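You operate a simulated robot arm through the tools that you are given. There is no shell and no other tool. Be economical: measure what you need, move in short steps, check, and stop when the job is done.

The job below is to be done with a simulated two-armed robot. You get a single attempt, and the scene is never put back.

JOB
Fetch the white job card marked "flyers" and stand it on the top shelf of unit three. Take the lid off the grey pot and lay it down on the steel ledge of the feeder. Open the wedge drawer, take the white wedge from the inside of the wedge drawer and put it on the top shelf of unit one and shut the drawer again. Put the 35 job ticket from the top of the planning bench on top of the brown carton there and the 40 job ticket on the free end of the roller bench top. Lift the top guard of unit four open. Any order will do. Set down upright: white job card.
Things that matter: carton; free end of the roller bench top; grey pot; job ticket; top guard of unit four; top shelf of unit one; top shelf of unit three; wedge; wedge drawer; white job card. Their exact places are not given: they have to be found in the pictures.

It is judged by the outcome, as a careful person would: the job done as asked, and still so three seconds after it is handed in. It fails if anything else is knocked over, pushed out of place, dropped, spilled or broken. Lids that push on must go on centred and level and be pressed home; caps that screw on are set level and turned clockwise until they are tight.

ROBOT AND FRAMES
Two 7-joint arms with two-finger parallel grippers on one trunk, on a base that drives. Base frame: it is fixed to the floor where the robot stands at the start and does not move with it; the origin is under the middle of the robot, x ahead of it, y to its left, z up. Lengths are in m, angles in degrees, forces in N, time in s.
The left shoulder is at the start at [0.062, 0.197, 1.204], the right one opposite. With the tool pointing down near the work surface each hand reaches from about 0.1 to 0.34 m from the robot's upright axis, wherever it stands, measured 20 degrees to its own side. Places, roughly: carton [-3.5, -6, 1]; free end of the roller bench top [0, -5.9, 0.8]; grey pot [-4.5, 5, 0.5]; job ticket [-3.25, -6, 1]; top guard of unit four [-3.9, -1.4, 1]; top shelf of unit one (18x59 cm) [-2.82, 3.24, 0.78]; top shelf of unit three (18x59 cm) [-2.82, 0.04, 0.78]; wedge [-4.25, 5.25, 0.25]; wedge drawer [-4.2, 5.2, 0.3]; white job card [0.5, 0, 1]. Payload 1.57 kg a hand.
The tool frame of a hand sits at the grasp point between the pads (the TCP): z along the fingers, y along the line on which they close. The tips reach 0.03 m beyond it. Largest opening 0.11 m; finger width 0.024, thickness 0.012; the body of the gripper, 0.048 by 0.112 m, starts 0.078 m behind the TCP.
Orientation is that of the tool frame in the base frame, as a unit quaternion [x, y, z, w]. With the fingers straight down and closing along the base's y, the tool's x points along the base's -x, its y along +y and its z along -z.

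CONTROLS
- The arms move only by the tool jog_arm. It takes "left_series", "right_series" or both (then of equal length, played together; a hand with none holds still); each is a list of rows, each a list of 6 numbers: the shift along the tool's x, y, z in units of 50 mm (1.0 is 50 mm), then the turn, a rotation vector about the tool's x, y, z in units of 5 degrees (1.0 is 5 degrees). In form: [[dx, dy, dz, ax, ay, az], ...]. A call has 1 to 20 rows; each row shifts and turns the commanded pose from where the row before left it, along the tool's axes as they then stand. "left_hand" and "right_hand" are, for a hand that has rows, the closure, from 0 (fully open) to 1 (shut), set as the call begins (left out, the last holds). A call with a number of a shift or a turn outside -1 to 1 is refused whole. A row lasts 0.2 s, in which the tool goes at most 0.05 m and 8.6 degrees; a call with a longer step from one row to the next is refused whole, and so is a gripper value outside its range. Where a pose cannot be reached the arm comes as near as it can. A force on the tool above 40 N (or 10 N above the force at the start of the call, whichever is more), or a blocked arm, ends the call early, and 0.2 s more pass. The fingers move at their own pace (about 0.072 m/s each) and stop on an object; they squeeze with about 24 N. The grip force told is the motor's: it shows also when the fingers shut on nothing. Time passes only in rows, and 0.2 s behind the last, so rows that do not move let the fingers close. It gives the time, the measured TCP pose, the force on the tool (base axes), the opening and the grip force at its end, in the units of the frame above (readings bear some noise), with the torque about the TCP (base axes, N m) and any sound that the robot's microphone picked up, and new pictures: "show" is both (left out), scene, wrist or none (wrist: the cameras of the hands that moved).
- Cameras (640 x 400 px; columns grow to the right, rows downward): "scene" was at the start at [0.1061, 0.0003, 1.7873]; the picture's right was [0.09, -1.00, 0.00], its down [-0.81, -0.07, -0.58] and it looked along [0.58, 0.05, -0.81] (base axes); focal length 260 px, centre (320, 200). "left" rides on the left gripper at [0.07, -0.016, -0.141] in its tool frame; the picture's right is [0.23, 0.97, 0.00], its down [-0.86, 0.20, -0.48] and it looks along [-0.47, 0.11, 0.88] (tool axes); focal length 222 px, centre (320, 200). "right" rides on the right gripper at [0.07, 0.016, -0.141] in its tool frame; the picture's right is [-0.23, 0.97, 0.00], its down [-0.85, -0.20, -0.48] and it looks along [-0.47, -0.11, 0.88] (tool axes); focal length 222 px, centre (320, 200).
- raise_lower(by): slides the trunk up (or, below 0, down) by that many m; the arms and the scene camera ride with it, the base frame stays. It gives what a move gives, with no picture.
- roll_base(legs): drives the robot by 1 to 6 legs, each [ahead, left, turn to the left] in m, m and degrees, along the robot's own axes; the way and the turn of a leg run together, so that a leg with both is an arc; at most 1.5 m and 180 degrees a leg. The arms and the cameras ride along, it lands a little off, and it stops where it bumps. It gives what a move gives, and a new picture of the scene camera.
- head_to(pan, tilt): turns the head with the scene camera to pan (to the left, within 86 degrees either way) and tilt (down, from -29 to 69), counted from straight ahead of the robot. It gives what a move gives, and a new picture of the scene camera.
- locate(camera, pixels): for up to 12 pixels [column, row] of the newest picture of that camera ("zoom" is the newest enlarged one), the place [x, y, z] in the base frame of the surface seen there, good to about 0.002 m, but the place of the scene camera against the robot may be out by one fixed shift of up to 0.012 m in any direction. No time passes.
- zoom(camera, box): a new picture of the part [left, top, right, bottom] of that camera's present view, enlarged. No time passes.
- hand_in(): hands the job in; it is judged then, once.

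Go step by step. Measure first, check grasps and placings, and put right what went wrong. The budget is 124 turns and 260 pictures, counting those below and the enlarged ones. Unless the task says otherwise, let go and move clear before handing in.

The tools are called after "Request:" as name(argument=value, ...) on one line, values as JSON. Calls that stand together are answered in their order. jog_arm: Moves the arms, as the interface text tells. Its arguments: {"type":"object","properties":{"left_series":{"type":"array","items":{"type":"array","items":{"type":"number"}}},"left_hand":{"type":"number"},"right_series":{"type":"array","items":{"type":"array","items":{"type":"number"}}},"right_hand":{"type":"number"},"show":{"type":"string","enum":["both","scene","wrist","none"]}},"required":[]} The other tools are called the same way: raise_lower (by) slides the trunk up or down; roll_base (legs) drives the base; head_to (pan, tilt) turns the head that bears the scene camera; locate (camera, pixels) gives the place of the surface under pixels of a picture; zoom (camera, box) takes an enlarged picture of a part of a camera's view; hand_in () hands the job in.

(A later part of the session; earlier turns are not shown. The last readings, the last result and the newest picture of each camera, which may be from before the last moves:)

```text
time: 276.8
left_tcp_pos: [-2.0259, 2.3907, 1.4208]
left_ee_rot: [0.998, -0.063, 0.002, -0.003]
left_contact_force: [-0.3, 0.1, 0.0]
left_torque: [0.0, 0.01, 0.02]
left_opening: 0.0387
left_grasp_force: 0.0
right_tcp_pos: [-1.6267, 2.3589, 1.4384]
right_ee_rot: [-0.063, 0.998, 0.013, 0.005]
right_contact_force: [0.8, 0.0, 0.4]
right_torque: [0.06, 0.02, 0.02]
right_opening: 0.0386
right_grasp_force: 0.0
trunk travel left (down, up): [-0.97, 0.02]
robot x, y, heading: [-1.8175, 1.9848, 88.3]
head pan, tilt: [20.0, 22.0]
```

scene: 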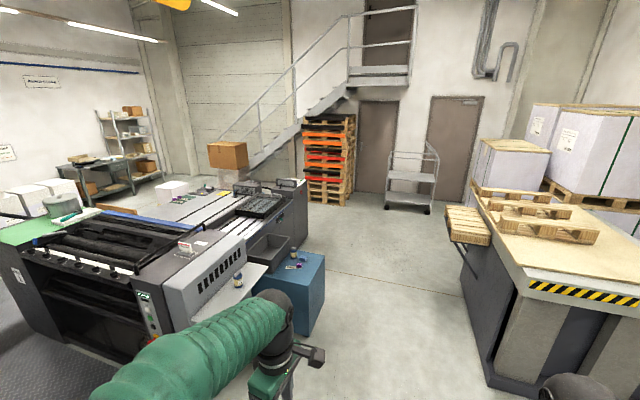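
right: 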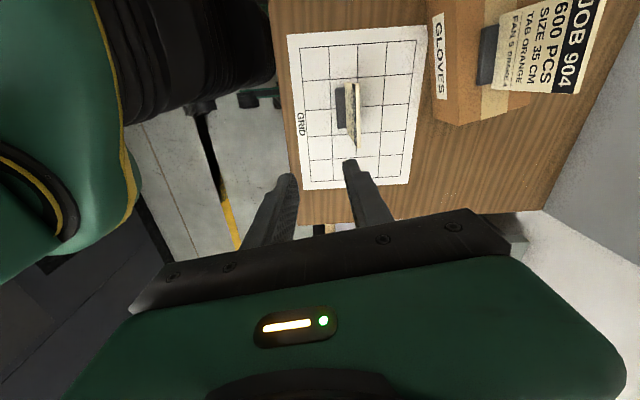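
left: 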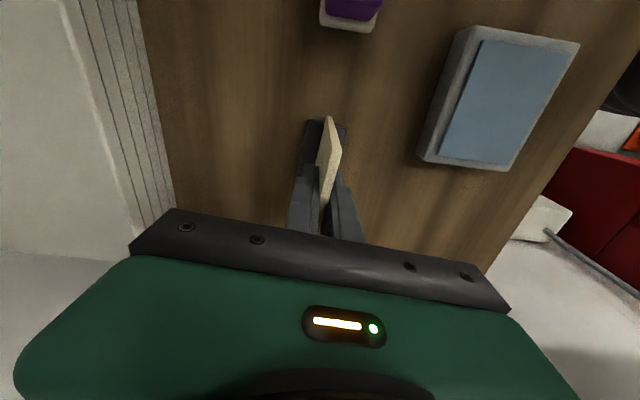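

The feeder is beyond unit one. I'll advance along the aisle and look left toward it.

Request:
roll_base(legs=[[1.3, -0.1, 1.5], [0.9, 0, 0]])

Request:
head_to(pan=70, tilt=30)

```text
time: 287.7
left_tcp_pos: [-1.9244, 4.5753, 1.4219]
left_ee_rot: [0.999, -0.046, 0.001, -0.004]
left_contact_force: [0.6, 0.6, -0.1]
left_torque: [0.01, -0.01, 0.0]
left_opening: 0.0387
left_grasp_force: 0.0
right_tcp_pos: [-1.5239, 4.5564, 1.4404]
right_ee_rot: [-0.081, 0.997, 0.013, 0.005]
right_contact_force: [-0.6, -0.4, 0.7]
right_torque: [0.03, -0.01, 0.0]
right_opening: 0.0385
right_grasp_force: 0.1
trunk travel left (down, up): [-0.97, 0.02]
robot x, y, heading: [-1.6982, 4.1756, 90.4]
head pan, tilt: [20.0, 22.0]
```

scene: 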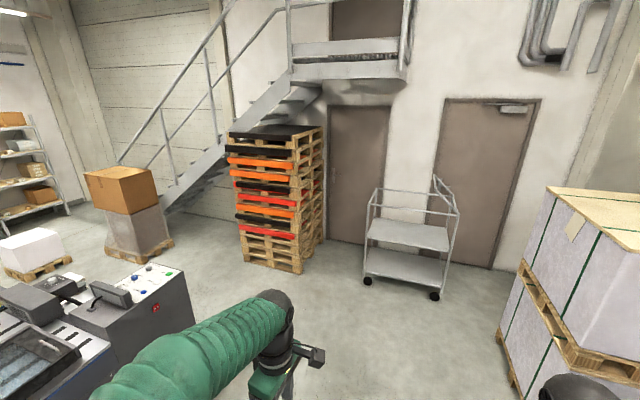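

```text
time: 288.9
left_tcp_pos: [-1.9247, 4.5776, 1.4212]
left_ee_rot: [0.999, -0.046, 0.002, -0.003]
left_contact_force: [-0.8, -0.2, 0.8]
left_torque: [-0.05, 0.02, -0.02]
left_opening: 0.0382
left_grasp_force: 0.1
right_tcp_pos: [-1.5231, 4.5587, 1.4402]
right_ee_rot: [-0.08, 0.997, 0.012, 0.004]
right_contact_force: [-0.4, -0.5, -0.7]
right_torque: [-0.03, 0.01, 0.0]
right_opening: 0.0385
right_grasp_force: 0.0
trunk travel left (down, up): [-0.97, 0.02]
robot x, y, heading: [-1.6966, 4.1747, 90.2]
head pan, tilt: [70.0, 30.0]
```

scene: 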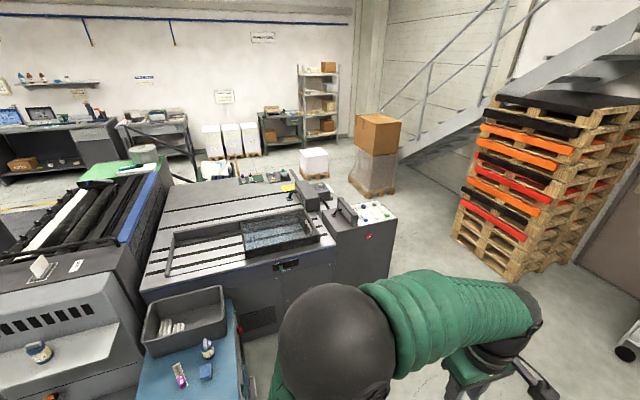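

Request:
zoom(camera="scene", box=[130, 130, 400, 300])

Request:
locate(camera="scene", pixels=[[230, 200], [160, 270], [320, 190], [350, 215], [390, 215], [360, 250], [270, 180], [310, 160], [380, 175], [270, 235], [185, 320], [180, 390]])

```text
2.35 times, centred on (265, 215) of scene
```

zoom: 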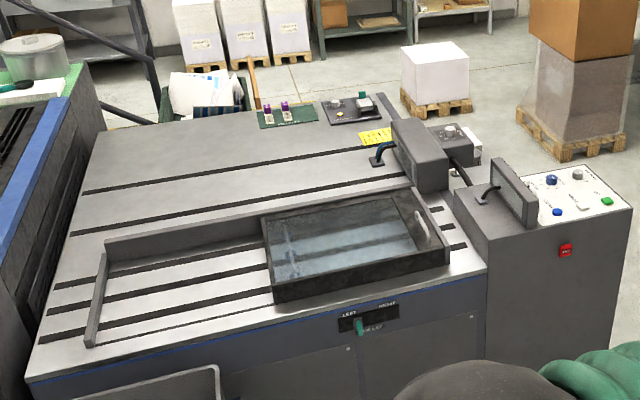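

```text
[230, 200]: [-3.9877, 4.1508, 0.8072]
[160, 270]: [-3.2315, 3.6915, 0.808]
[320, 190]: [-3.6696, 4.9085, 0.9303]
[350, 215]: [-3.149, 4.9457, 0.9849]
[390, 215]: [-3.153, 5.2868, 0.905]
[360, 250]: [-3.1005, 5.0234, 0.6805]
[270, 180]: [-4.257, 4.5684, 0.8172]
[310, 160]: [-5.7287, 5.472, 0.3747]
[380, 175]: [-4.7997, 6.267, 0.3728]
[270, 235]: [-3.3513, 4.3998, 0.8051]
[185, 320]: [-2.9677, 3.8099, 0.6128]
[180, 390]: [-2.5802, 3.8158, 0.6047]
```

The feeder spans x -3.1 to -4.5, y 3.6 to 5.3. The pot and drawer should be on its far (+y) side, so I'll drive on and look.

Request:
roll_base(legs=[[1.4, 0, 0], [0.45, 0, 45]])

Request:
head_to(pan=60, tilt=30)

```text
time: 298.2
left_tcp_pos: [-2.339, 6.0867, 1.4225]
left_ee_rot: [0.936, 0.351, 0.0, -0.005]
left_contact_force: [-0.4, 0.1, 0.3]
left_torque: [-0.01, -0.01, -0.04]
left_opening: 0.0388
left_grasp_force: 0.1
right_tcp_pos: [-2.0496, 6.3668, 1.4399]
right_ee_rot: [-0.467, 0.884, 0.016, -0.002]
right_contact_force: [0.4, -0.1, -0.7]
right_torque: [-0.01, -0.01, -0.01]
right_opening: 0.0386
right_grasp_force: 0.0
trunk travel left (down, up): [-0.97, 0.02]
robot x, y, heading: [-1.8919, 5.9687, 136.6]
head pan, tilt: [70.0, 30.0]
```

scene: 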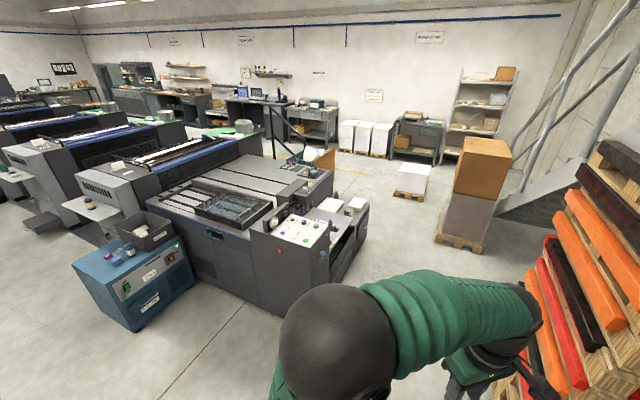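

```text
time: 298.9
left_tcp_pos: [-2.3418, 6.0883, 1.4223]
left_ee_rot: [0.936, 0.351, 0.0, -0.005]
left_contact_force: [0.7, 0.4, -0.2]
left_torque: [0.02, 0.02, 0.01]
left_opening: 0.0386
left_grasp_force: 0.1
right_tcp_pos: [-2.0512, 6.3653, 1.4406]
right_ee_rot: [-0.466, 0.884, 0.014, 0.0]
right_contact_force: [-1.1, -0.4, -0.5]
right_torque: [0.02, 0.02, 0.01]
right_opening: 0.0386
right_grasp_force: 0.0
trunk travel left (down, up): [-0.97, 0.02]
robot x, y, heading: [-1.8953, 5.9739, 136.7]
head pan, tilt: [60.0, 30.0]
```

scene: 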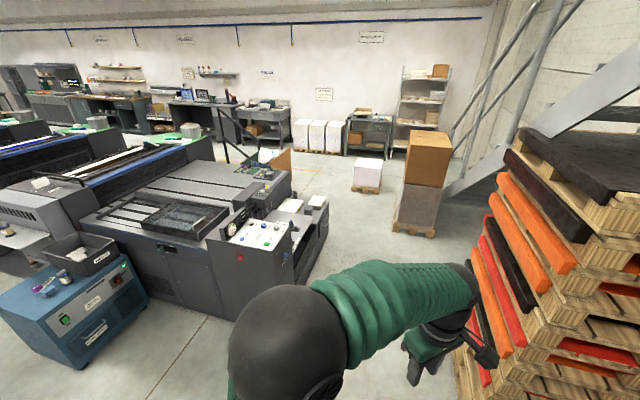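

Request:
zoom(camera="scene", box=[190, 140, 370, 290])

Request:
locate(camera="scene", pixels=[[480, 320], [460, 360], [400, 230], [430, 235], [310, 270], [320, 240], [330, 215], [300, 205], [295, 225], [270, 260], [370, 200], [380, 280]])

```text
2.67 times, centred on (280, 215) of scene
```

zoom: 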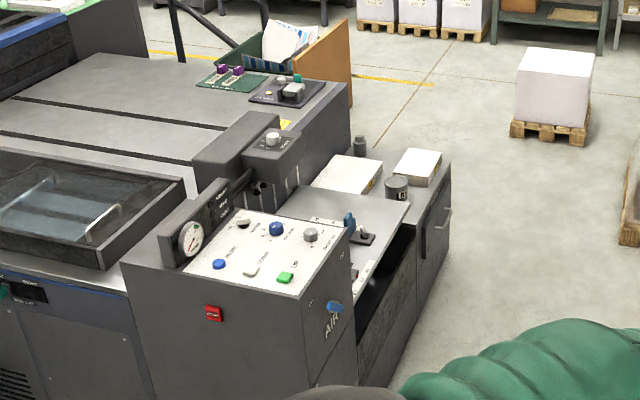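

```text
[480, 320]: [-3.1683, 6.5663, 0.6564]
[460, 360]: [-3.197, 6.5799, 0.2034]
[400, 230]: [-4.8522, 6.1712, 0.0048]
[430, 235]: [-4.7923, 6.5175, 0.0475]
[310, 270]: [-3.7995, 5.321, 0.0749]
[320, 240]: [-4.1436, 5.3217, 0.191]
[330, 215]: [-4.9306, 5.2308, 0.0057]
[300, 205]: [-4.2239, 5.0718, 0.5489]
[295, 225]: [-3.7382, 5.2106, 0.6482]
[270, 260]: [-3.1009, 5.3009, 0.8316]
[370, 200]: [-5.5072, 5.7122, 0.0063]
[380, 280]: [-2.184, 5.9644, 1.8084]
```

The low cabinet (x -4.05 to -4.5, y≈4.95–5.32, top z≈0.55) carries the grey pot and has the drawer, and the steel plate at z≈0.65 next to it is the feeder's ledge. I'll turn to face -y and strafe over.

Request:
roll_base(legs=[[0, 0, 133], [0, -1.2, 0], [0, -0.95, 0]])

Request:
head_to(pan=0, tilt=52)

```text
time: 315.0
left_tcp_pos: [-3.8529, 5.6591, 1.4199]
left_ee_rot: [0.073, 0.997, -0.004, -0.004]
left_contact_force: [-0.4, 0.1, -0.3]
left_torque: [0.01, -0.04, 0.01]
left_opening: 0.0383
left_grasp_force: 0.1
right_tcp_pos: [-4.2541, 5.6986, 1.4402]
right_ee_rot: [0.998, 0.054, -0.006, 0.012]
right_contact_force: [-0.2, 0.5, 0.6]
right_torque: [-0.02, -0.04, 0.0]
right_opening: 0.0385
right_grasp_force: 0.1
trunk travel left (down, up): [-0.97, 0.02]
robot x, y, heading: [-4.0591, 6.0752, -92.3]
head pan, tilt: [60.0, 30.0]
```

scene: 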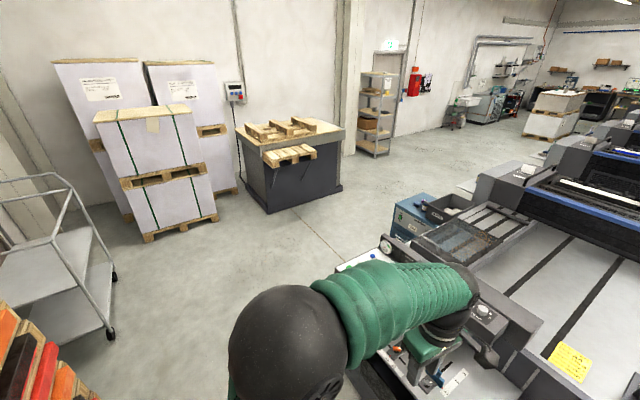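

```text
time: 316.3
left_tcp_pos: [-3.8582, 5.6593, 1.4201]
left_ee_rot: [0.073, 0.997, -0.004, -0.003]
left_contact_force: [0.3, 0.2, 0.1]
left_torque: [0.0, 0.02, 0.01]
left_opening: 0.0386
left_grasp_force: 0.1
right_tcp_pos: [-4.2562, 5.6987, 1.4397]
right_ee_rot: [0.998, 0.055, -0.006, 0.013]
right_contact_force: [0.0, -0.2, -0.2]
right_torque: [-0.02, 0.02, -0.01]
right_opening: 0.0386
right_grasp_force: 0.0
trunk travel left (down, up): [-0.97, 0.02]
robot x, y, heading: [-4.0625, 6.0773, -92.4]
head pan, tilt: [0.0, 52.0]
```

scene: 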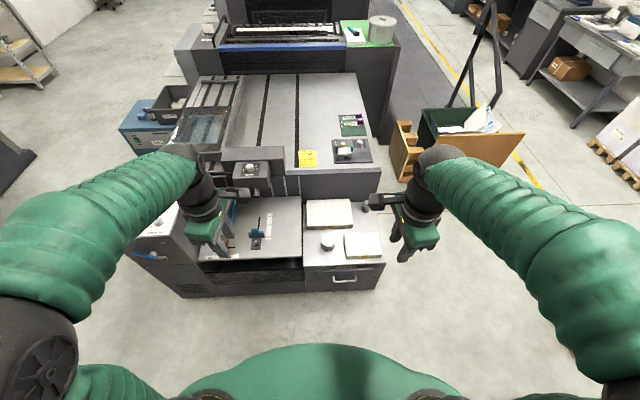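

Request:
zoom(camera="scene", box=[190, 185, 400, 300])

Request:
locate(camera="zoom", pixels=[[425, 160], [425, 190], [480, 285], [440, 285], [520, 285], [480, 240], [430, 230], [250, 170], [300, 100], [290, 220], [100, 200], [540, 230]])

```text
3.05 times, centred on (295, 242) of scene
```

zoom: 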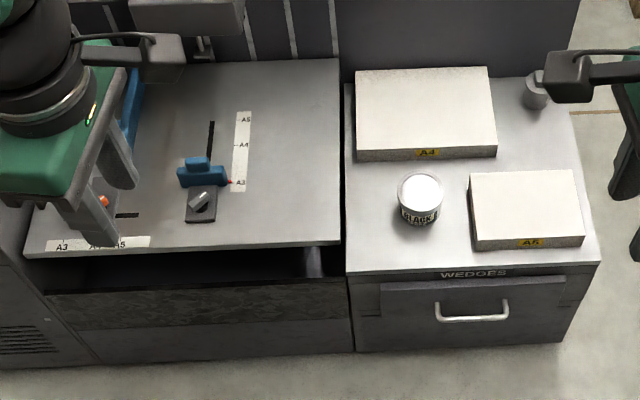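

```text
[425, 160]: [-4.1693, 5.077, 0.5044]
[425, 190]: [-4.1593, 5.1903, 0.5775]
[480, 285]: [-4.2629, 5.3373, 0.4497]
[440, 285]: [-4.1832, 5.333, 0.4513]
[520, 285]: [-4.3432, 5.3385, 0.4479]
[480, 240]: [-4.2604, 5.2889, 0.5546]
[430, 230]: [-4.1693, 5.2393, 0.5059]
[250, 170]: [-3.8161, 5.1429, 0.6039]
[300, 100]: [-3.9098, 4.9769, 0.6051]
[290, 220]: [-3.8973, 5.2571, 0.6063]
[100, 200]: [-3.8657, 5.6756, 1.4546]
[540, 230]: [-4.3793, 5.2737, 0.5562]
```

Request:
zoom(camera="scene", box=[300, 190, 400, 252])

Request:
locate(camera="zoom", pixels=[[420, 75], [420, 95], [420, 130], [400, 140], [450, 180], [250, 110], [350, 170], [220, 200], [440, 300], [100, 100]])

Request:
zoom(camera="left", box=[0, 0, 640, 400])

Request:
zoom(camera="right", box=[0, 0, 640, 400])

```text
6.40 times, centred on (350, 221) of scene
```

zoom: 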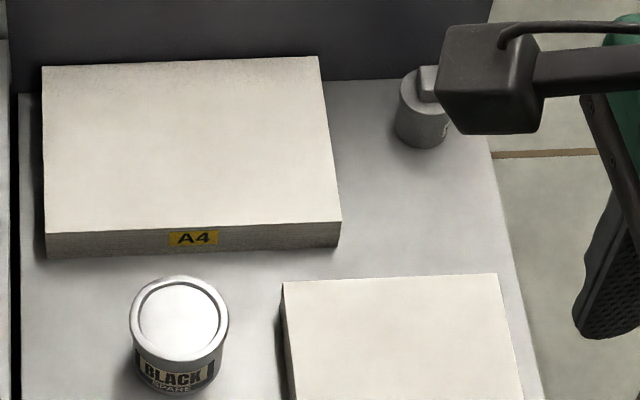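

```text
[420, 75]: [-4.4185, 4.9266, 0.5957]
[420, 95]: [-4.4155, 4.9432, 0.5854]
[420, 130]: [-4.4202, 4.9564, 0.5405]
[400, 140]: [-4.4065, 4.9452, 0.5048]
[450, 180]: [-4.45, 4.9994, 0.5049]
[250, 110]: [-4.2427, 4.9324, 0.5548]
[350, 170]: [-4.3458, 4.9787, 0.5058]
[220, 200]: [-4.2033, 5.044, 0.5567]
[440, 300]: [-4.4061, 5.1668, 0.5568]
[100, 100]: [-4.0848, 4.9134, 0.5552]
```

```text
1.00 times, centred on (320, 200) of left (not enlarged: the box is as wide or as high as the picture)
```

zoom: 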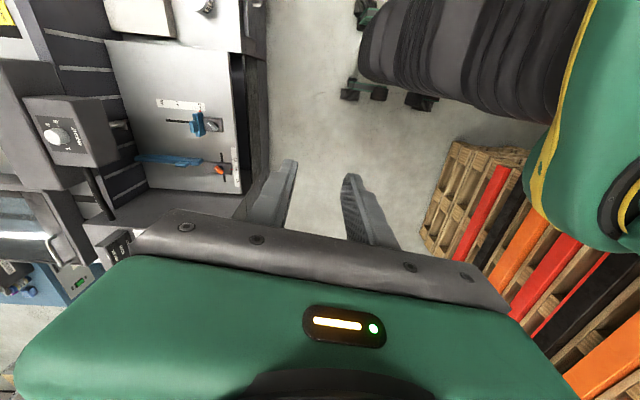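

```text
1.00 times, centred on (320, 200) of right (not enlarged: the box is as wide or as high as the picture)
```

zoom: 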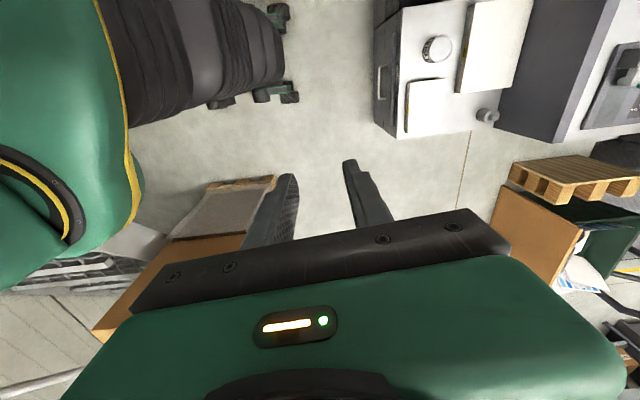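

The grey pot stands at ≈(-4.42, 4.94) at the back of the steel top, under a square-knobbed lid; the WEDGES drawer is below with its handle near (-4.26, 5.36, 0.42). I'll move closer and lower for the lid.

Request:
roll_base(legs=[[0.35, -0.15, 2]])

Request:
raise_lower(by=-0.4)

Request:
jog_arm(right_series=[[0, 0.8, 0, 0, 0, 0], [0, 0.8, 0, 0, 0, 0], [0, 0.8, 0, 0, 0, 0], [0, 0.8, 0, 0, 0, 0], [0, 0, 0, 0, 0, 0]], show="both")

```text
time: 318.7
left_tcp_pos: [-3.998, 5.3289, 1.4211]
left_ee_rot: [0.057, 0.998, -0.004, -0.003]
left_contact_force: [0.6, -0.1, 0.4]
left_torque: [-0.02, 0.05, -0.03]
left_opening: 0.0385
left_grasp_force: 0.0
right_tcp_pos: [-4.4, 5.3547, 1.4429]
right_ee_rot: [0.997, 0.069, -0.007, 0.014]
right_contact_force: [-0.2, 0.1, -0.5]
right_torque: [-0.01, 0.03, 0.02]
right_opening: 0.0383
right_grasp_force: 0.1
trunk travel left (down, up): [-0.97, 0.02]
robot x, y, heading: [-4.2167, 5.7334, -90.6]
head pan, tilt: [0.0, 52.0]
```

scene: 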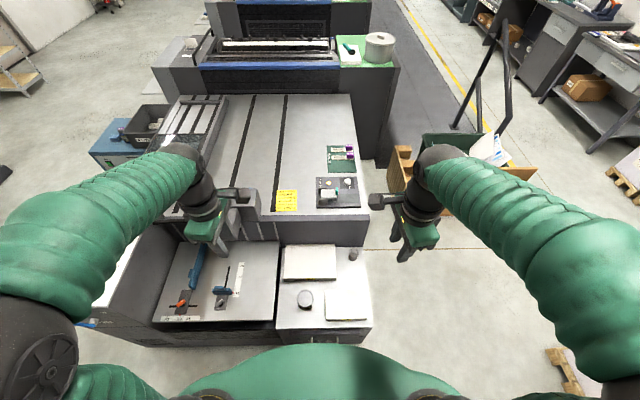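

```text
time: 322.5
left_tcp_pos: [-4.0036, 5.3261, 1.0192]
left_ee_rot: [0.056, 0.998, -0.003, -0.002]
left_contact_force: [0.2, 0.7, -0.4]
left_torque: [-0.01, 0.04, -0.07]
left_opening: 0.0386
left_grasp_force: 0.2
right_tcp_pos: [-4.4042, 5.3531, 1.0405]
right_ee_rot: [0.997, 0.07, -0.005, 0.013]
right_contact_force: [-0.4, 0.3, -0.8]
right_torque: [0.01, 0.0, 0.0]
right_opening: 0.0384
right_grasp_force: 0.1
trunk travel left (down, up): [-0.57, 0.42]
robot x, y, heading: [-4.2211, 5.7342, -90.7]
head pan, tilt: [0.0, 52.0]
```

```text
time: 323.7
left_tcp_pos: [-4.003, 5.3279, 1.0219]
left_ee_rot: [0.057, 0.998, -0.004, -0.002]
left_contact_force: [0.2, 0.6, 0.7]
left_torque: [-0.06, 0.01, 0.01]
left_opening: 0.0385
left_grasp_force: 0.0
right_tcp_pos: [-4.3821, 5.193, 1.0441]
right_ee_rot: [0.998, 0.069, -0.005, 0.013]
right_contact_force: [0.2, 1.4, 0.2]
right_torque: [-0.05, -0.01, -0.01]
right_opening: 0.0386
right_grasp_force: 0.0
trunk travel left (down, up): [-0.57, 0.42]
robot x, y, heading: [-4.2172, 5.7339, -91.0]
head pan, tilt: [0.0, 52.0]
```

scene: 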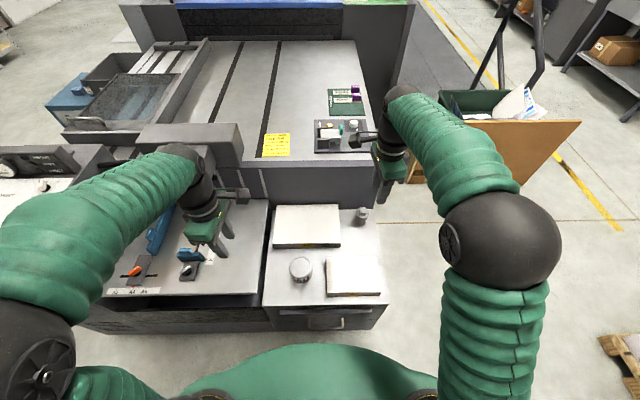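
right: 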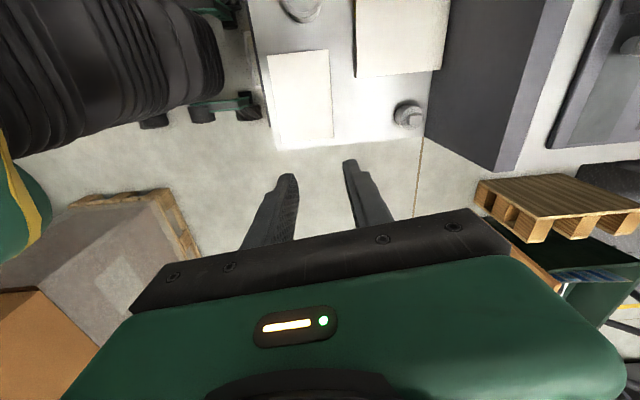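

Request:
zoom(camera="right", box=[370, 80, 470, 145])

Request:
locate(camera="zoom", pixels=[[240, 200], [200, 165], [260, 165], [240, 130], [290, 200], [240, 270], [330, 200], [450, 100], [300, 40], [255, 190], [180, 200], [240, 230]])

Request:
zoom(camera="scene", box=[340, 195, 390, 235])

```text
6.15 times, centred on (420, 112) of right
```

zoom: 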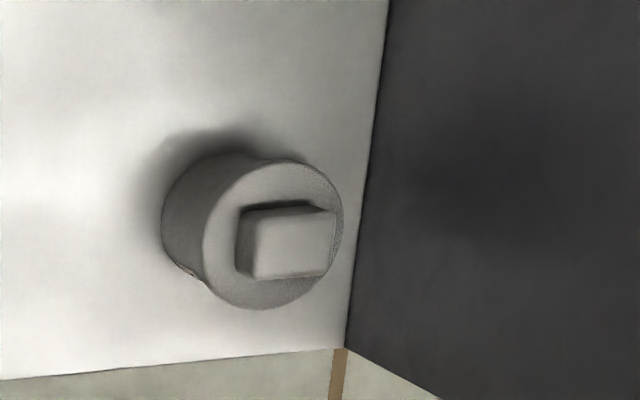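

```text
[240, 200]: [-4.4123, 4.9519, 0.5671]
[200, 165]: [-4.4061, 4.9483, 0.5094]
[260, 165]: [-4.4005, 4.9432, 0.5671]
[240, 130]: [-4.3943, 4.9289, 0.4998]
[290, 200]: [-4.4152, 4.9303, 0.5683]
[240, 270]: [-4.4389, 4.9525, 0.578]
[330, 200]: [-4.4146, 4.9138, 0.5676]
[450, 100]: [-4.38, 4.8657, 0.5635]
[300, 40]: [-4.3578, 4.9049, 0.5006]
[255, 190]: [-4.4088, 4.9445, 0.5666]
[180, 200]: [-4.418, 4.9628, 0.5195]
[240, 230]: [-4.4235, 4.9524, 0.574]
```

```text
10.00 times, centred on (365, 215) of scene
```

zoom: 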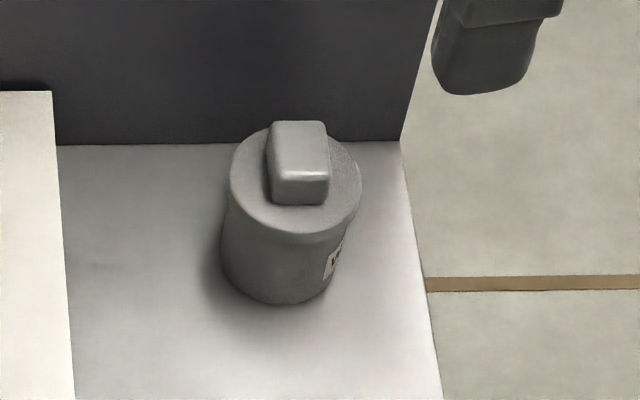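

Request:
zoom(camera="right", box=[392, 98, 432, 134])

Request:
locate(camera="zoom", pixels=[[250, 210], [360, 205], [250, 310], [370, 300], [310, 260], [160, 260], [280, 110], [400, 230], [280, 360], [230, 215], [225, 300], [305, 225]])

```text
11.11 times, centred on (412, 116) of right
```

zoom: 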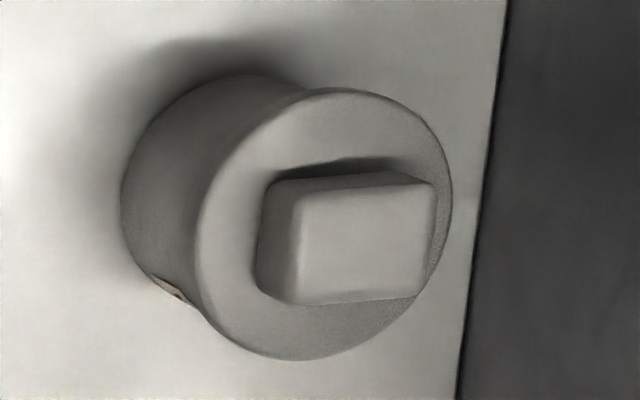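

```text
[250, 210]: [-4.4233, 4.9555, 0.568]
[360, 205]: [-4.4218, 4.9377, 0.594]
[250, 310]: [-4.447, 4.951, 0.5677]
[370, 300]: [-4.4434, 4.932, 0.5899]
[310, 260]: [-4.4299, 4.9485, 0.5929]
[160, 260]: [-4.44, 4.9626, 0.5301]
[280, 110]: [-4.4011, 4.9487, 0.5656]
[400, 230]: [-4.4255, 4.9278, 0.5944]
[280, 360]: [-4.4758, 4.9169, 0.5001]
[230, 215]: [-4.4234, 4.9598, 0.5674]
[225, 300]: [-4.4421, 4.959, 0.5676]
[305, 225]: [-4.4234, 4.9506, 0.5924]
```

Knob: x -4.446 to -4.418, y≈4.92–4.951, z 0.568–0.594. I'll turn the right hand back so it closes along x, and tilt it 15° so the body stays clear of the feeder wall.

Request:
jog_arm(right_series=[[0, 0, 0, 0, 0, -1], [0, 0, 0, 0, 0, -1], [0, 0, 0, 0, 0, -1], [0, 0, 0, 0, 0, -1], [0, 0, 0, 0, 0, -1], [0, 0, 0, 0, 0, -1], [0, 0, 0, 0, 0, -1], [0, 0, 0, 0, 0, -1], [0, 0, 0, 0, 0, -1], [0, 0, 0, 0, 0, -1], [0, 0, 0, 0, 0, -1], [0, 0, 0, 0, 0, -1], [0, 0, 0, 0, 0, -1], [0, 0, 0, 0, 0, -1], [0, 0, 0, 0, 0, -1], [0, 0, 0, 0, 0, -1], [0, 0, 0, 0, -1, -0.4], [0, 0, 0, 0, -1, 0], [0, 0, 0, 0, -1, 0], [0, 0, 0, 0, 0, 0]], right_hand=0.4, show="none")

Request:
raise_lower(by=-0.15)

```text
time: 327.9
left_tcp_pos: [-4.0033, 5.3257, 1.0201]
left_ee_rot: [0.056, 0.998, -0.003, -0.001]
left_contact_force: [-0.6, 0.1, -0.3]
left_torque: [-0.02, -0.01, 0.03]
left_opening: 0.0382
left_grasp_force: 0.1
right_tcp_pos: [-4.3822, 5.1924, 1.0437]
right_ee_rot: [0.699, 0.701, -0.105, 0.097]
right_contact_force: [-0.7, 0.5, 0.5]
right_torque: [-0.04, -0.01, -0.01]
right_opening: 0.0659
right_grasp_force: 0.1
trunk travel left (down, up): [-0.57, 0.42]
robot x, y, heading: [-4.2188, 5.7318, -90.9]
head pan, tilt: [0.0, 52.0]
```

```text
time: 329.7
left_tcp_pos: [-4.0029, 5.3256, 0.8705]
left_ee_rot: [0.057, 0.998, -0.003, -0.002]
left_contact_force: [-0.1, -0.4, 0.6]
left_torque: [0.03, -0.01, 0.02]
left_opening: 0.0386
left_grasp_force: 0.2
right_tcp_pos: [-4.3819, 5.1935, 0.8934]
right_ee_rot: [0.699, 0.701, -0.105, 0.098]
right_contact_force: [-0.1, -0.4, 0.7]
right_torque: [0.01, 0.01, 0.02]
right_opening: 0.0662
right_grasp_force: 0.1
trunk travel left (down, up): [-0.42, 0.57]
robot x, y, heading: [-4.2215, 5.7312, -91.1]
head pan, tilt: [0.0, 52.0]
```

Request:
jog_arm(right_series=[[-0.453, -0.143, 0.711, 0, 0, 0], [-0.453, -0.143, 0.711, 0, 0, 0], [-0.453, -0.143, 0.711, 0, 0, 0], [-0.453, -0.143, 0.711, 0, 0, 0], [-0.453, -0.143, 0.711, 0, 0, 0], [-0.453, -0.143, 0.711, 0, 0, 0], [-0.453, -0.143, 0.711, 0, 0, 0], [0, 0, 0, 0, 0, 0]], show="both")

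Request:
zoom(camera="right", box=[220, 60, 420, 220])

```text
time: 331.5
left_tcp_pos: [-4.0037, 5.3264, 0.8721]
left_ee_rot: [0.057, 0.998, -0.004, -0.002]
left_contact_force: [-0.5, 0.8, 0.2]
left_torque: [-0.02, 0.0, 0.01]
left_opening: 0.0387
left_grasp_force: 0.2
right_tcp_pos: [-4.4328, 4.9818, 0.6987]
right_ee_rot: [0.699, 0.7, -0.105, 0.098]
right_contact_force: [-0.3, 0.2, 0.1]
right_torque: [0.01, -0.02, -0.01]
right_opening: 0.0658
right_grasp_force: 0.0
right hand out of reach, approached as far as the arm can: row 7
trunk travel left (down, up): [-0.42, 0.57]
robot x, y, heading: [-4.2207, 5.7291, -90.9]
head pan, tilt: [0.0, 52.0]
```

scene: 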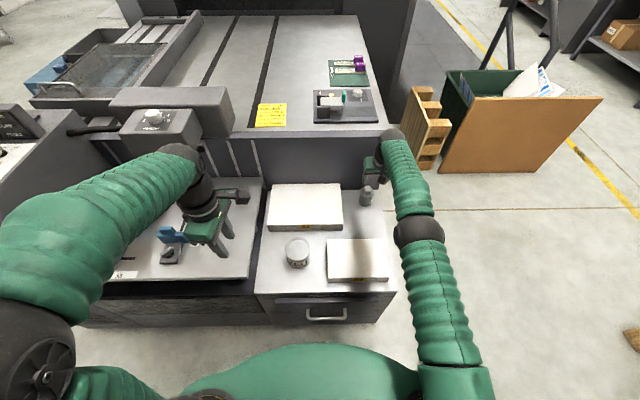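
right: 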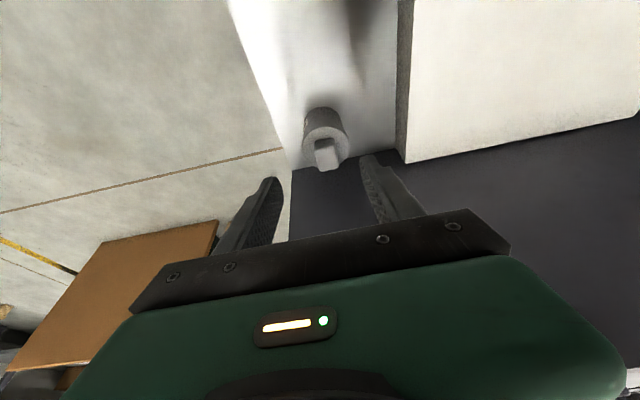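

```text
2.50 times, centred on (320, 140) of right
```

zoom: 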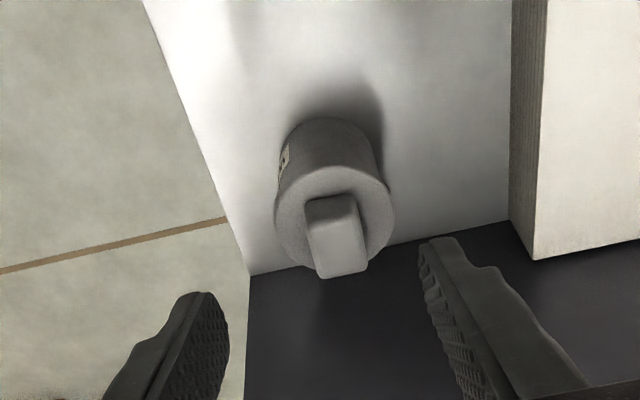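

Just short of reach; I'll move the base 6 cm ahead.

Request:
roll_base(legs=[[0.06, 0, 0.5]])

Request:
jog_arm(right_series=[[0, 0, 0, 0, 0, 0]], show="wrist")

Request:
zoom(camera="right", box=[280, 80, 380, 190])

```text
time: 332.4
left_tcp_pos: [-4.0, 5.2679, 0.8695]
left_ee_rot: [0.052, 0.999, -0.001, -0.002]
left_contact_force: [-0.3, -0.1, -0.4]
left_torque: [0.04, 0.02, -0.01]
left_opening: 0.0388
left_grasp_force: 0.0
right_tcp_pos: [-4.4266, 4.921, 0.6959]
right_ee_rot: [0.696, 0.704, -0.103, 0.097]
right_contact_force: [0.1, 0.3, 0.1]
right_torque: [0.01, -0.01, 0.01]
right_opening: 0.0659
right_grasp_force: 0.1
trunk travel left (down, up): [-0.42, 0.57]
robot x, y, heading: [-4.2191, 5.6741, -90.4]
head pan, tilt: [0.0, 52.0]
```

scene: 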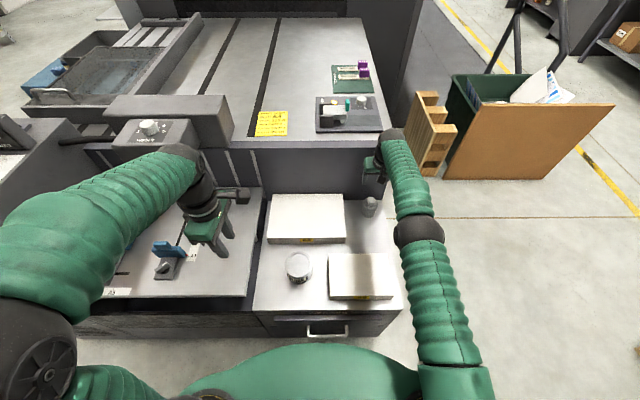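

```text
time: 332.9
left_tcp_pos: [-4.0007, 5.2713, 0.8708]
left_ee_rot: [0.052, 0.999, -0.003, -0.003]
left_contact_force: [0.5, -0.7, -0.2]
left_torque: [0.01, -0.01, 0.01]
left_opening: 0.0387
left_grasp_force: 0.1
right_tcp_pos: [-4.4264, 4.9217, 0.7001]
right_ee_rot: [0.696, 0.704, -0.105, 0.098]
right_contact_force: [-0.5, -0.7, 0.0]
right_torque: [-0.02, 0.02, 0.0]
right_opening: 0.0661
right_grasp_force: 0.0
trunk travel left (down, up): [-0.42, 0.57]
robot x, y, heading: [-4.2232, 5.6719, -90.5]
head pan, tilt: [0.0, 52.0]
```

right: 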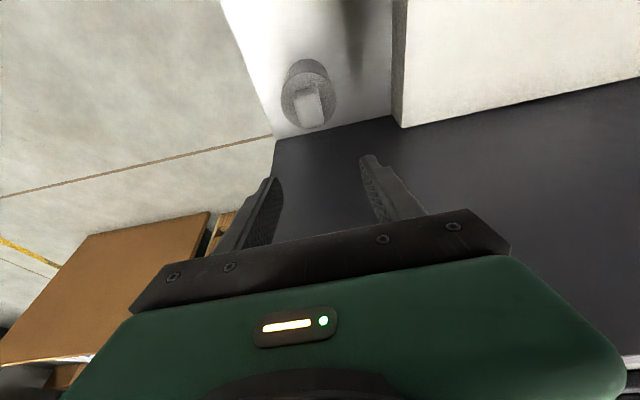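

```text
3.64 times, centred on (330, 135) of right
```

zoom: 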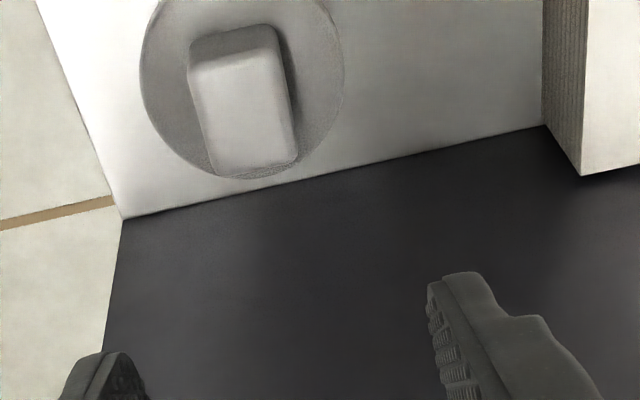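

Request:
locate(camera="zoom", pixels=[[200, 75], [275, 60], [220, 165], [290, 155], [245, 115], [150, 80], [335, 80], [250, 180], [230, 40], [450, 180]])

```text
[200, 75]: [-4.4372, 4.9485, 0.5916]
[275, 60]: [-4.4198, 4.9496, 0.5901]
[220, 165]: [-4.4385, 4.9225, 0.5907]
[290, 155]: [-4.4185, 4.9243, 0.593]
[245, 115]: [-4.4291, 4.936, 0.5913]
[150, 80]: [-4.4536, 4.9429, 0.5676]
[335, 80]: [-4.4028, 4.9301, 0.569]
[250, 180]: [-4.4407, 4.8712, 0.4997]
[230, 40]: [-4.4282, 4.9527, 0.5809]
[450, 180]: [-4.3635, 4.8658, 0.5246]
```

Request:
jog_arm(right_series=[[0.5, -0.05, 0, 0, 0, 0], [0.45, 0, 0, 0, 0, 0], [0, 0, 0.6, 0, 0, 0], [0, 0, 0.6, 0, 0, 0], [0, 0, 0.3, 0, 0, 0], [0, 0, 0.24, 0, 0, 0], [0, 0, 0, 0, 0, 0]], show="wrist")

Request:
zoom(camera="right", box=[220, 100, 420, 240])

```text
time: 334.4
left_tcp_pos: [-4.0008, 5.2719, 0.8715]
left_ee_rot: [0.052, 0.999, -0.004, -0.003]
left_contact_force: [0.2, -0.2, 0.3]
left_torque: [0.02, -0.03, -0.02]
left_opening: 0.0382
left_grasp_force: 0.0
right_tcp_pos: [-4.43, 4.9442, 0.6024]
right_ee_rot: [0.696, 0.703, -0.105, 0.099]
right_contact_force: [-0.1, -0.7, 0.0]
right_torque: [0.0, 0.02, 0.0]
right_opening: 0.0661
right_grasp_force: 0.1
trunk travel left (down, up): [-0.42, 0.57]
robot x, y, heading: [-4.2182, 5.6748, -90.2]
head pan, tilt: [0.0, 52.0]
```

right: 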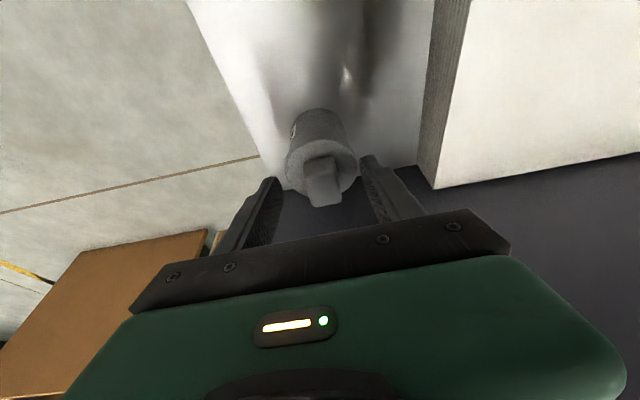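

```text
2.86 times, centred on (320, 170) of right
```

zoom: 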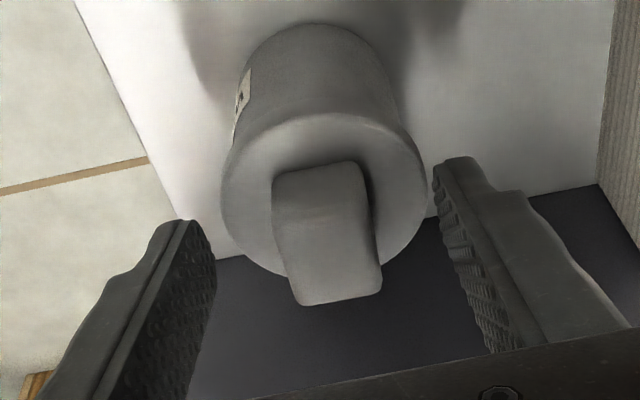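

The fingers straddle the knob. I'll close and lift gently.

Request:
jog_arm(right_series=[[0, 0, 0, 0, 0, 0], [0, 0, 0, 0, 0, 0], [0, 0, 0, 0, 0, 0], [0, 0, 0, 0, 0, 0]], right_hand=1, show="none")

Request:
jog_arm(right_series=[[-0.057, 0, -0.192, 0, 0, 0], [-0.057, 0, -0.192, 0, 0, 0], [0, 0, 0, 0, 0, 0]], show="wrist")

```text
time: 335.4
left_tcp_pos: [-4.0005, 5.2704, 0.871]
left_ee_rot: [0.051, 0.999, -0.003, -0.002]
left_contact_force: [-0.8, 0.0, 0.5]
left_torque: [0.03, -0.01, -0.01]
left_opening: 0.0387
left_grasp_force: 0.0
right_tcp_pos: [-4.4309, 4.9453, 0.6031]
right_ee_rot: [0.696, 0.704, -0.105, 0.098]
right_contact_force: [-0.1, 0.1, -0.4]
right_torque: [0.02, -0.05, -0.01]
right_opening: 0.0249
right_grasp_force: 23.8
trunk travel left (down, up): [-0.42, 0.57]
robot x, y, heading: [-4.2234, 5.6778, -90.6]
head pan, tilt: [0.0, 52.0]
heard: snap
```

```text
time: 336.2
left_tcp_pos: [-4.0009, 5.2702, 0.8706]
left_ee_rot: [0.051, 0.999, -0.004, -0.003]
left_contact_force: [-0.5, -0.5, 0.2]
left_torque: [-0.01, -0.01, -0.03]
left_opening: 0.0386
left_grasp_force: 0.1
right_tcp_pos: [-4.4289, 4.9449, 0.6228]
right_ee_rot: [0.696, 0.704, -0.104, 0.098]
right_contact_force: [0.2, 0.0, -0.1]
right_torque: [0.03, -0.01, -0.02]
right_opening: 0.025
right_grasp_force: 23.5
trunk travel left (down, up): [-0.42, 0.57]
robot x, y, heading: [-4.2223, 5.6763, -90.5]
head pan, tilt: [0.0, 52.0]
```

right: 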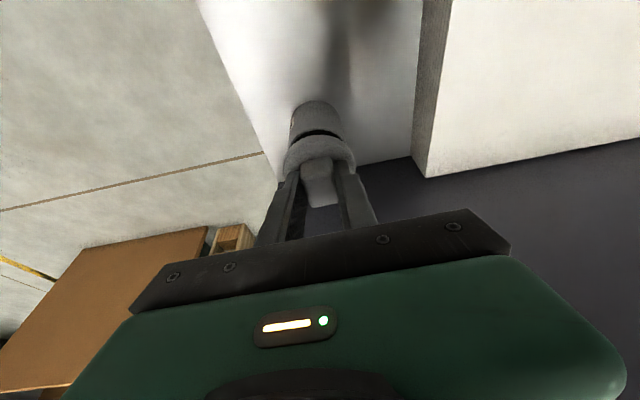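

A snap, and the lid came free (25 mm knob held). I'll lift higher and look at the free spot on the steel top beside the pot.

Request:
jog_arm(right_series=[[-0.17, 0, -0.58, 0, 0, 0], [-0.17, 0, -0.58, 0, 0, 0], [0.65, 0.2, -0.19, 0, 0, 0], [0.65, 0.2, -0.19, 0, 0, 0], [0.65, 0.2, -0.19, 0, 0, 0], [0, 0, 0, 0, 0, 0]], show="both")

Request:
zoom(camera="right", box=[200, 0, 460, 200])

```text
time: 337.6
left_tcp_pos: [-4.0002, 5.2698, 0.8707]
left_ee_rot: [0.051, 0.999, -0.004, -0.002]
left_contact_force: [-0.3, 0.5, -0.1]
left_torque: [0.01, -0.02, -0.01]
left_opening: 0.0385
left_grasp_force: 0.0
right_tcp_pos: [-4.4002, 5.0439, 0.6805]
right_ee_rot: [0.696, 0.703, -0.105, 0.099]
right_contact_force: [1.0, 0.0, -0.7]
right_torque: [-0.01, 0.05, 0.03]
right_opening: 0.0247
right_grasp_force: 23.9
trunk travel left (down, up): [-0.42, 0.57]
robot x, y, heading: [-4.2216, 5.6725, -90.3]
head pan, tilt: [0.0, 52.0]
```

scene: 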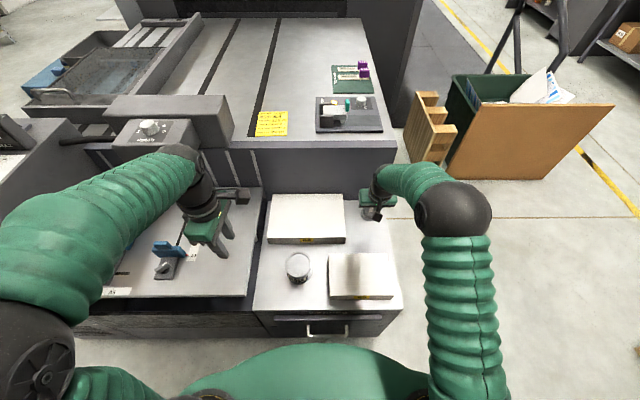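
right: 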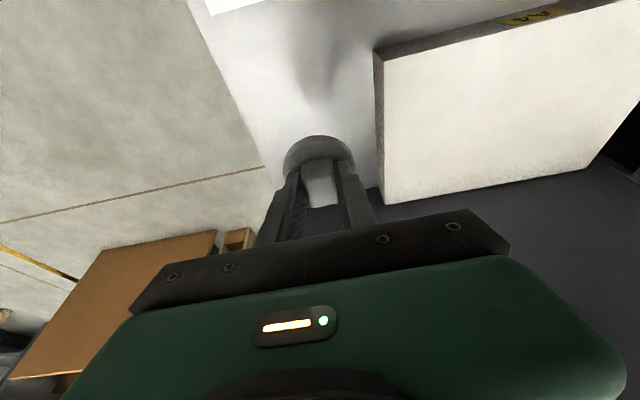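

```text
2.00 times, centred on (330, 100) of right
```

zoom: 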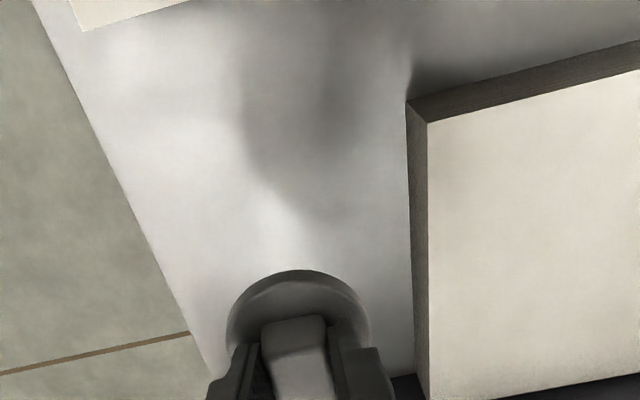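

Request:
locate(camera="zoom", pixels=[[408, 105], [412, 300], [90, 30], [120, 190], [200, 350], [300, 275], [240, 310], [365, 320], [300, 150], [180, 10]])

```text
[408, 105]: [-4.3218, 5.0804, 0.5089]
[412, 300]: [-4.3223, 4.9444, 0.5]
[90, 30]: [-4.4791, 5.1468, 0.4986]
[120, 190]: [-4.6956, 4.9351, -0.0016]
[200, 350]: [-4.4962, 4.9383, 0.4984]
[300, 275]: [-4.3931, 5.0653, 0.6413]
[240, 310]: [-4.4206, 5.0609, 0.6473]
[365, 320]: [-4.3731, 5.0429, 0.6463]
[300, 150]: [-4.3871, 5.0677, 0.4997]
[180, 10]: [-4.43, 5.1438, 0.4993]
```

Free area on the ledge: x -4.49 to -4.325, y 4.97 to 5.14, z 0.4995; the lid is centred at about (-4.40, 5.038). I'll lower toward contact.

Request:
jog_arm(right_series=[[0.18, 0, 0.6, 0, 0, 0], [0.18, 0, 0.6, 0, 0, 0], [0.18, 0, 0.6, 0, 0, 0], [0.16, 0, 0.55, 0, 0, 0], [0, 0, 0, 0, 0, 0]], show="wrist")

Request:
locate(camera="right", pixels=[[320, 137], [318, 145], [318, 134], [318, 131], [290, 155], [350, 155]])

```text
time: 338.9
left_tcp_pos: [-3.9999, 5.2713, 0.8712]
left_ee_rot: [0.052, 0.999, -0.004, -0.002]
left_contact_force: [0.3, 0.0, -0.1]
left_torque: [-0.01, -0.01, -0.01]
left_opening: 0.0383
left_grasp_force: 0.2
right_tcp_pos: [-4.4026, 5.0463, 0.5582]
right_ee_rot: [0.696, 0.703, -0.106, 0.099]
right_contact_force: [0.2, 0.6, 0.4]
right_torque: [-0.02, 0.01, -0.05]
right_opening: 0.025
right_grasp_force: 23.8
trunk travel left (down, up): [-0.42, 0.57]
robot x, y, heading: [-4.2182, 5.6737, -90.2]
head pan, tilt: [0.0, 52.0]
```

right: 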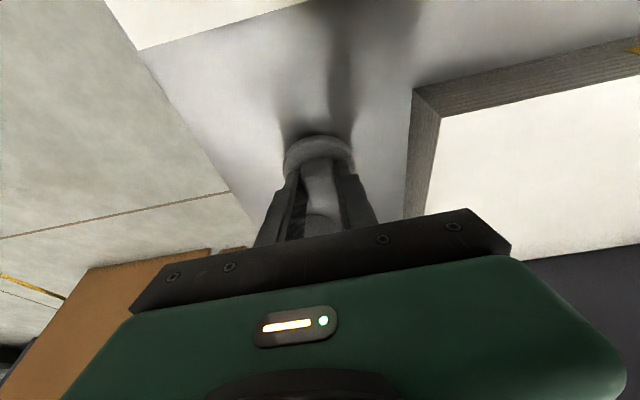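

```text
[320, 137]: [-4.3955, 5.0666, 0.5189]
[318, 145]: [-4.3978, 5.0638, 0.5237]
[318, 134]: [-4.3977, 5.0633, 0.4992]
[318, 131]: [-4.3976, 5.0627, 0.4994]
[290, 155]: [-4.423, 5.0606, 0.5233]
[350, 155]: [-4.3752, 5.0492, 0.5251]
```

Request:
jog_arm(right_series=[[0.023, 0, 0.077, 0, 0, 0], [0.023, 0, 0.077, 0, 0, 0], [0, 0, 0, 0, 0, 0]], show="none")

Request:
jog_arm(right_series=[[0.017, 0, 0.058, 0, 0, 0], [0, 0, 0, 0, 0, 0]], show="none")

Request:
jog_arm(right_series=[[0.017, 0, 0.058, 0, 0, 0], [0, 0, 0, 0, 0, 0]], show="none")

```text
time: 339.6
left_tcp_pos: [-4.0001, 5.2702, 0.8711]
left_ee_rot: [0.052, 0.999, -0.003, -0.002]
left_contact_force: [1.0, 0.1, -0.2]
left_torque: [-0.01, 0.0, -0.04]
left_opening: 0.0385
left_grasp_force: 0.1
right_tcp_pos: [-4.4026, 5.0462, 0.5497]
right_ee_rot: [0.696, 0.704, -0.105, 0.098]
right_contact_force: [0.1, -0.2, -0.2]
right_torque: [0.01, -0.01, 0.0]
right_opening: 0.0245
right_grasp_force: 23.9
trunk travel left (down, up): [-0.42, 0.57]
robot x, y, heading: [-4.2175, 5.675, -90.5]
head pan, tilt: [0.0, 52.0]
```

```text
time: 340.2
left_tcp_pos: [-3.9996, 5.2701, 0.871]
left_ee_rot: [0.052, 0.999, -0.003, -0.002]
left_contact_force: [0.5, -0.6, 0.4]
left_torque: [-0.01, 0.03, 0.01]
left_opening: 0.0383
left_grasp_force: 0.0
right_tcp_pos: [-4.4022, 5.0465, 0.548]
right_ee_rot: [0.696, 0.704, -0.105, 0.098]
right_contact_force: [0.2, -0.3, -0.5]
right_torque: [-0.01, -0.03, -0.01]
right_opening: 0.025
right_grasp_force: 24.5
trunk travel left (down, up): [-0.42, 0.57]
robot x, y, heading: [-4.2188, 5.6759, -90.4]
head pan, tilt: [0.0, 52.0]
```

```text
time: 340.9
left_tcp_pos: [-4.001, 5.2707, 0.8711]
left_ee_rot: [0.051, 0.999, -0.003, -0.002]
left_contact_force: [-0.2, 0.6, 1.0]
left_torque: [0.0, 0.0, 0.0]
left_opening: 0.0386
left_grasp_force: 0.0
right_tcp_pos: [-4.4032, 5.0458, 0.5443]
right_ee_rot: [0.696, 0.704, -0.104, 0.098]
right_contact_force: [-0.5, -0.2, -0.4]
right_torque: [0.02, -0.01, 0.01]
right_opening: 0.0249
right_grasp_force: 23.9
trunk travel left (down, up): [-0.42, 0.57]
robot x, y, heading: [-4.2198, 5.6724, -90.5]
head pan, tilt: [0.0, 52.0]
```

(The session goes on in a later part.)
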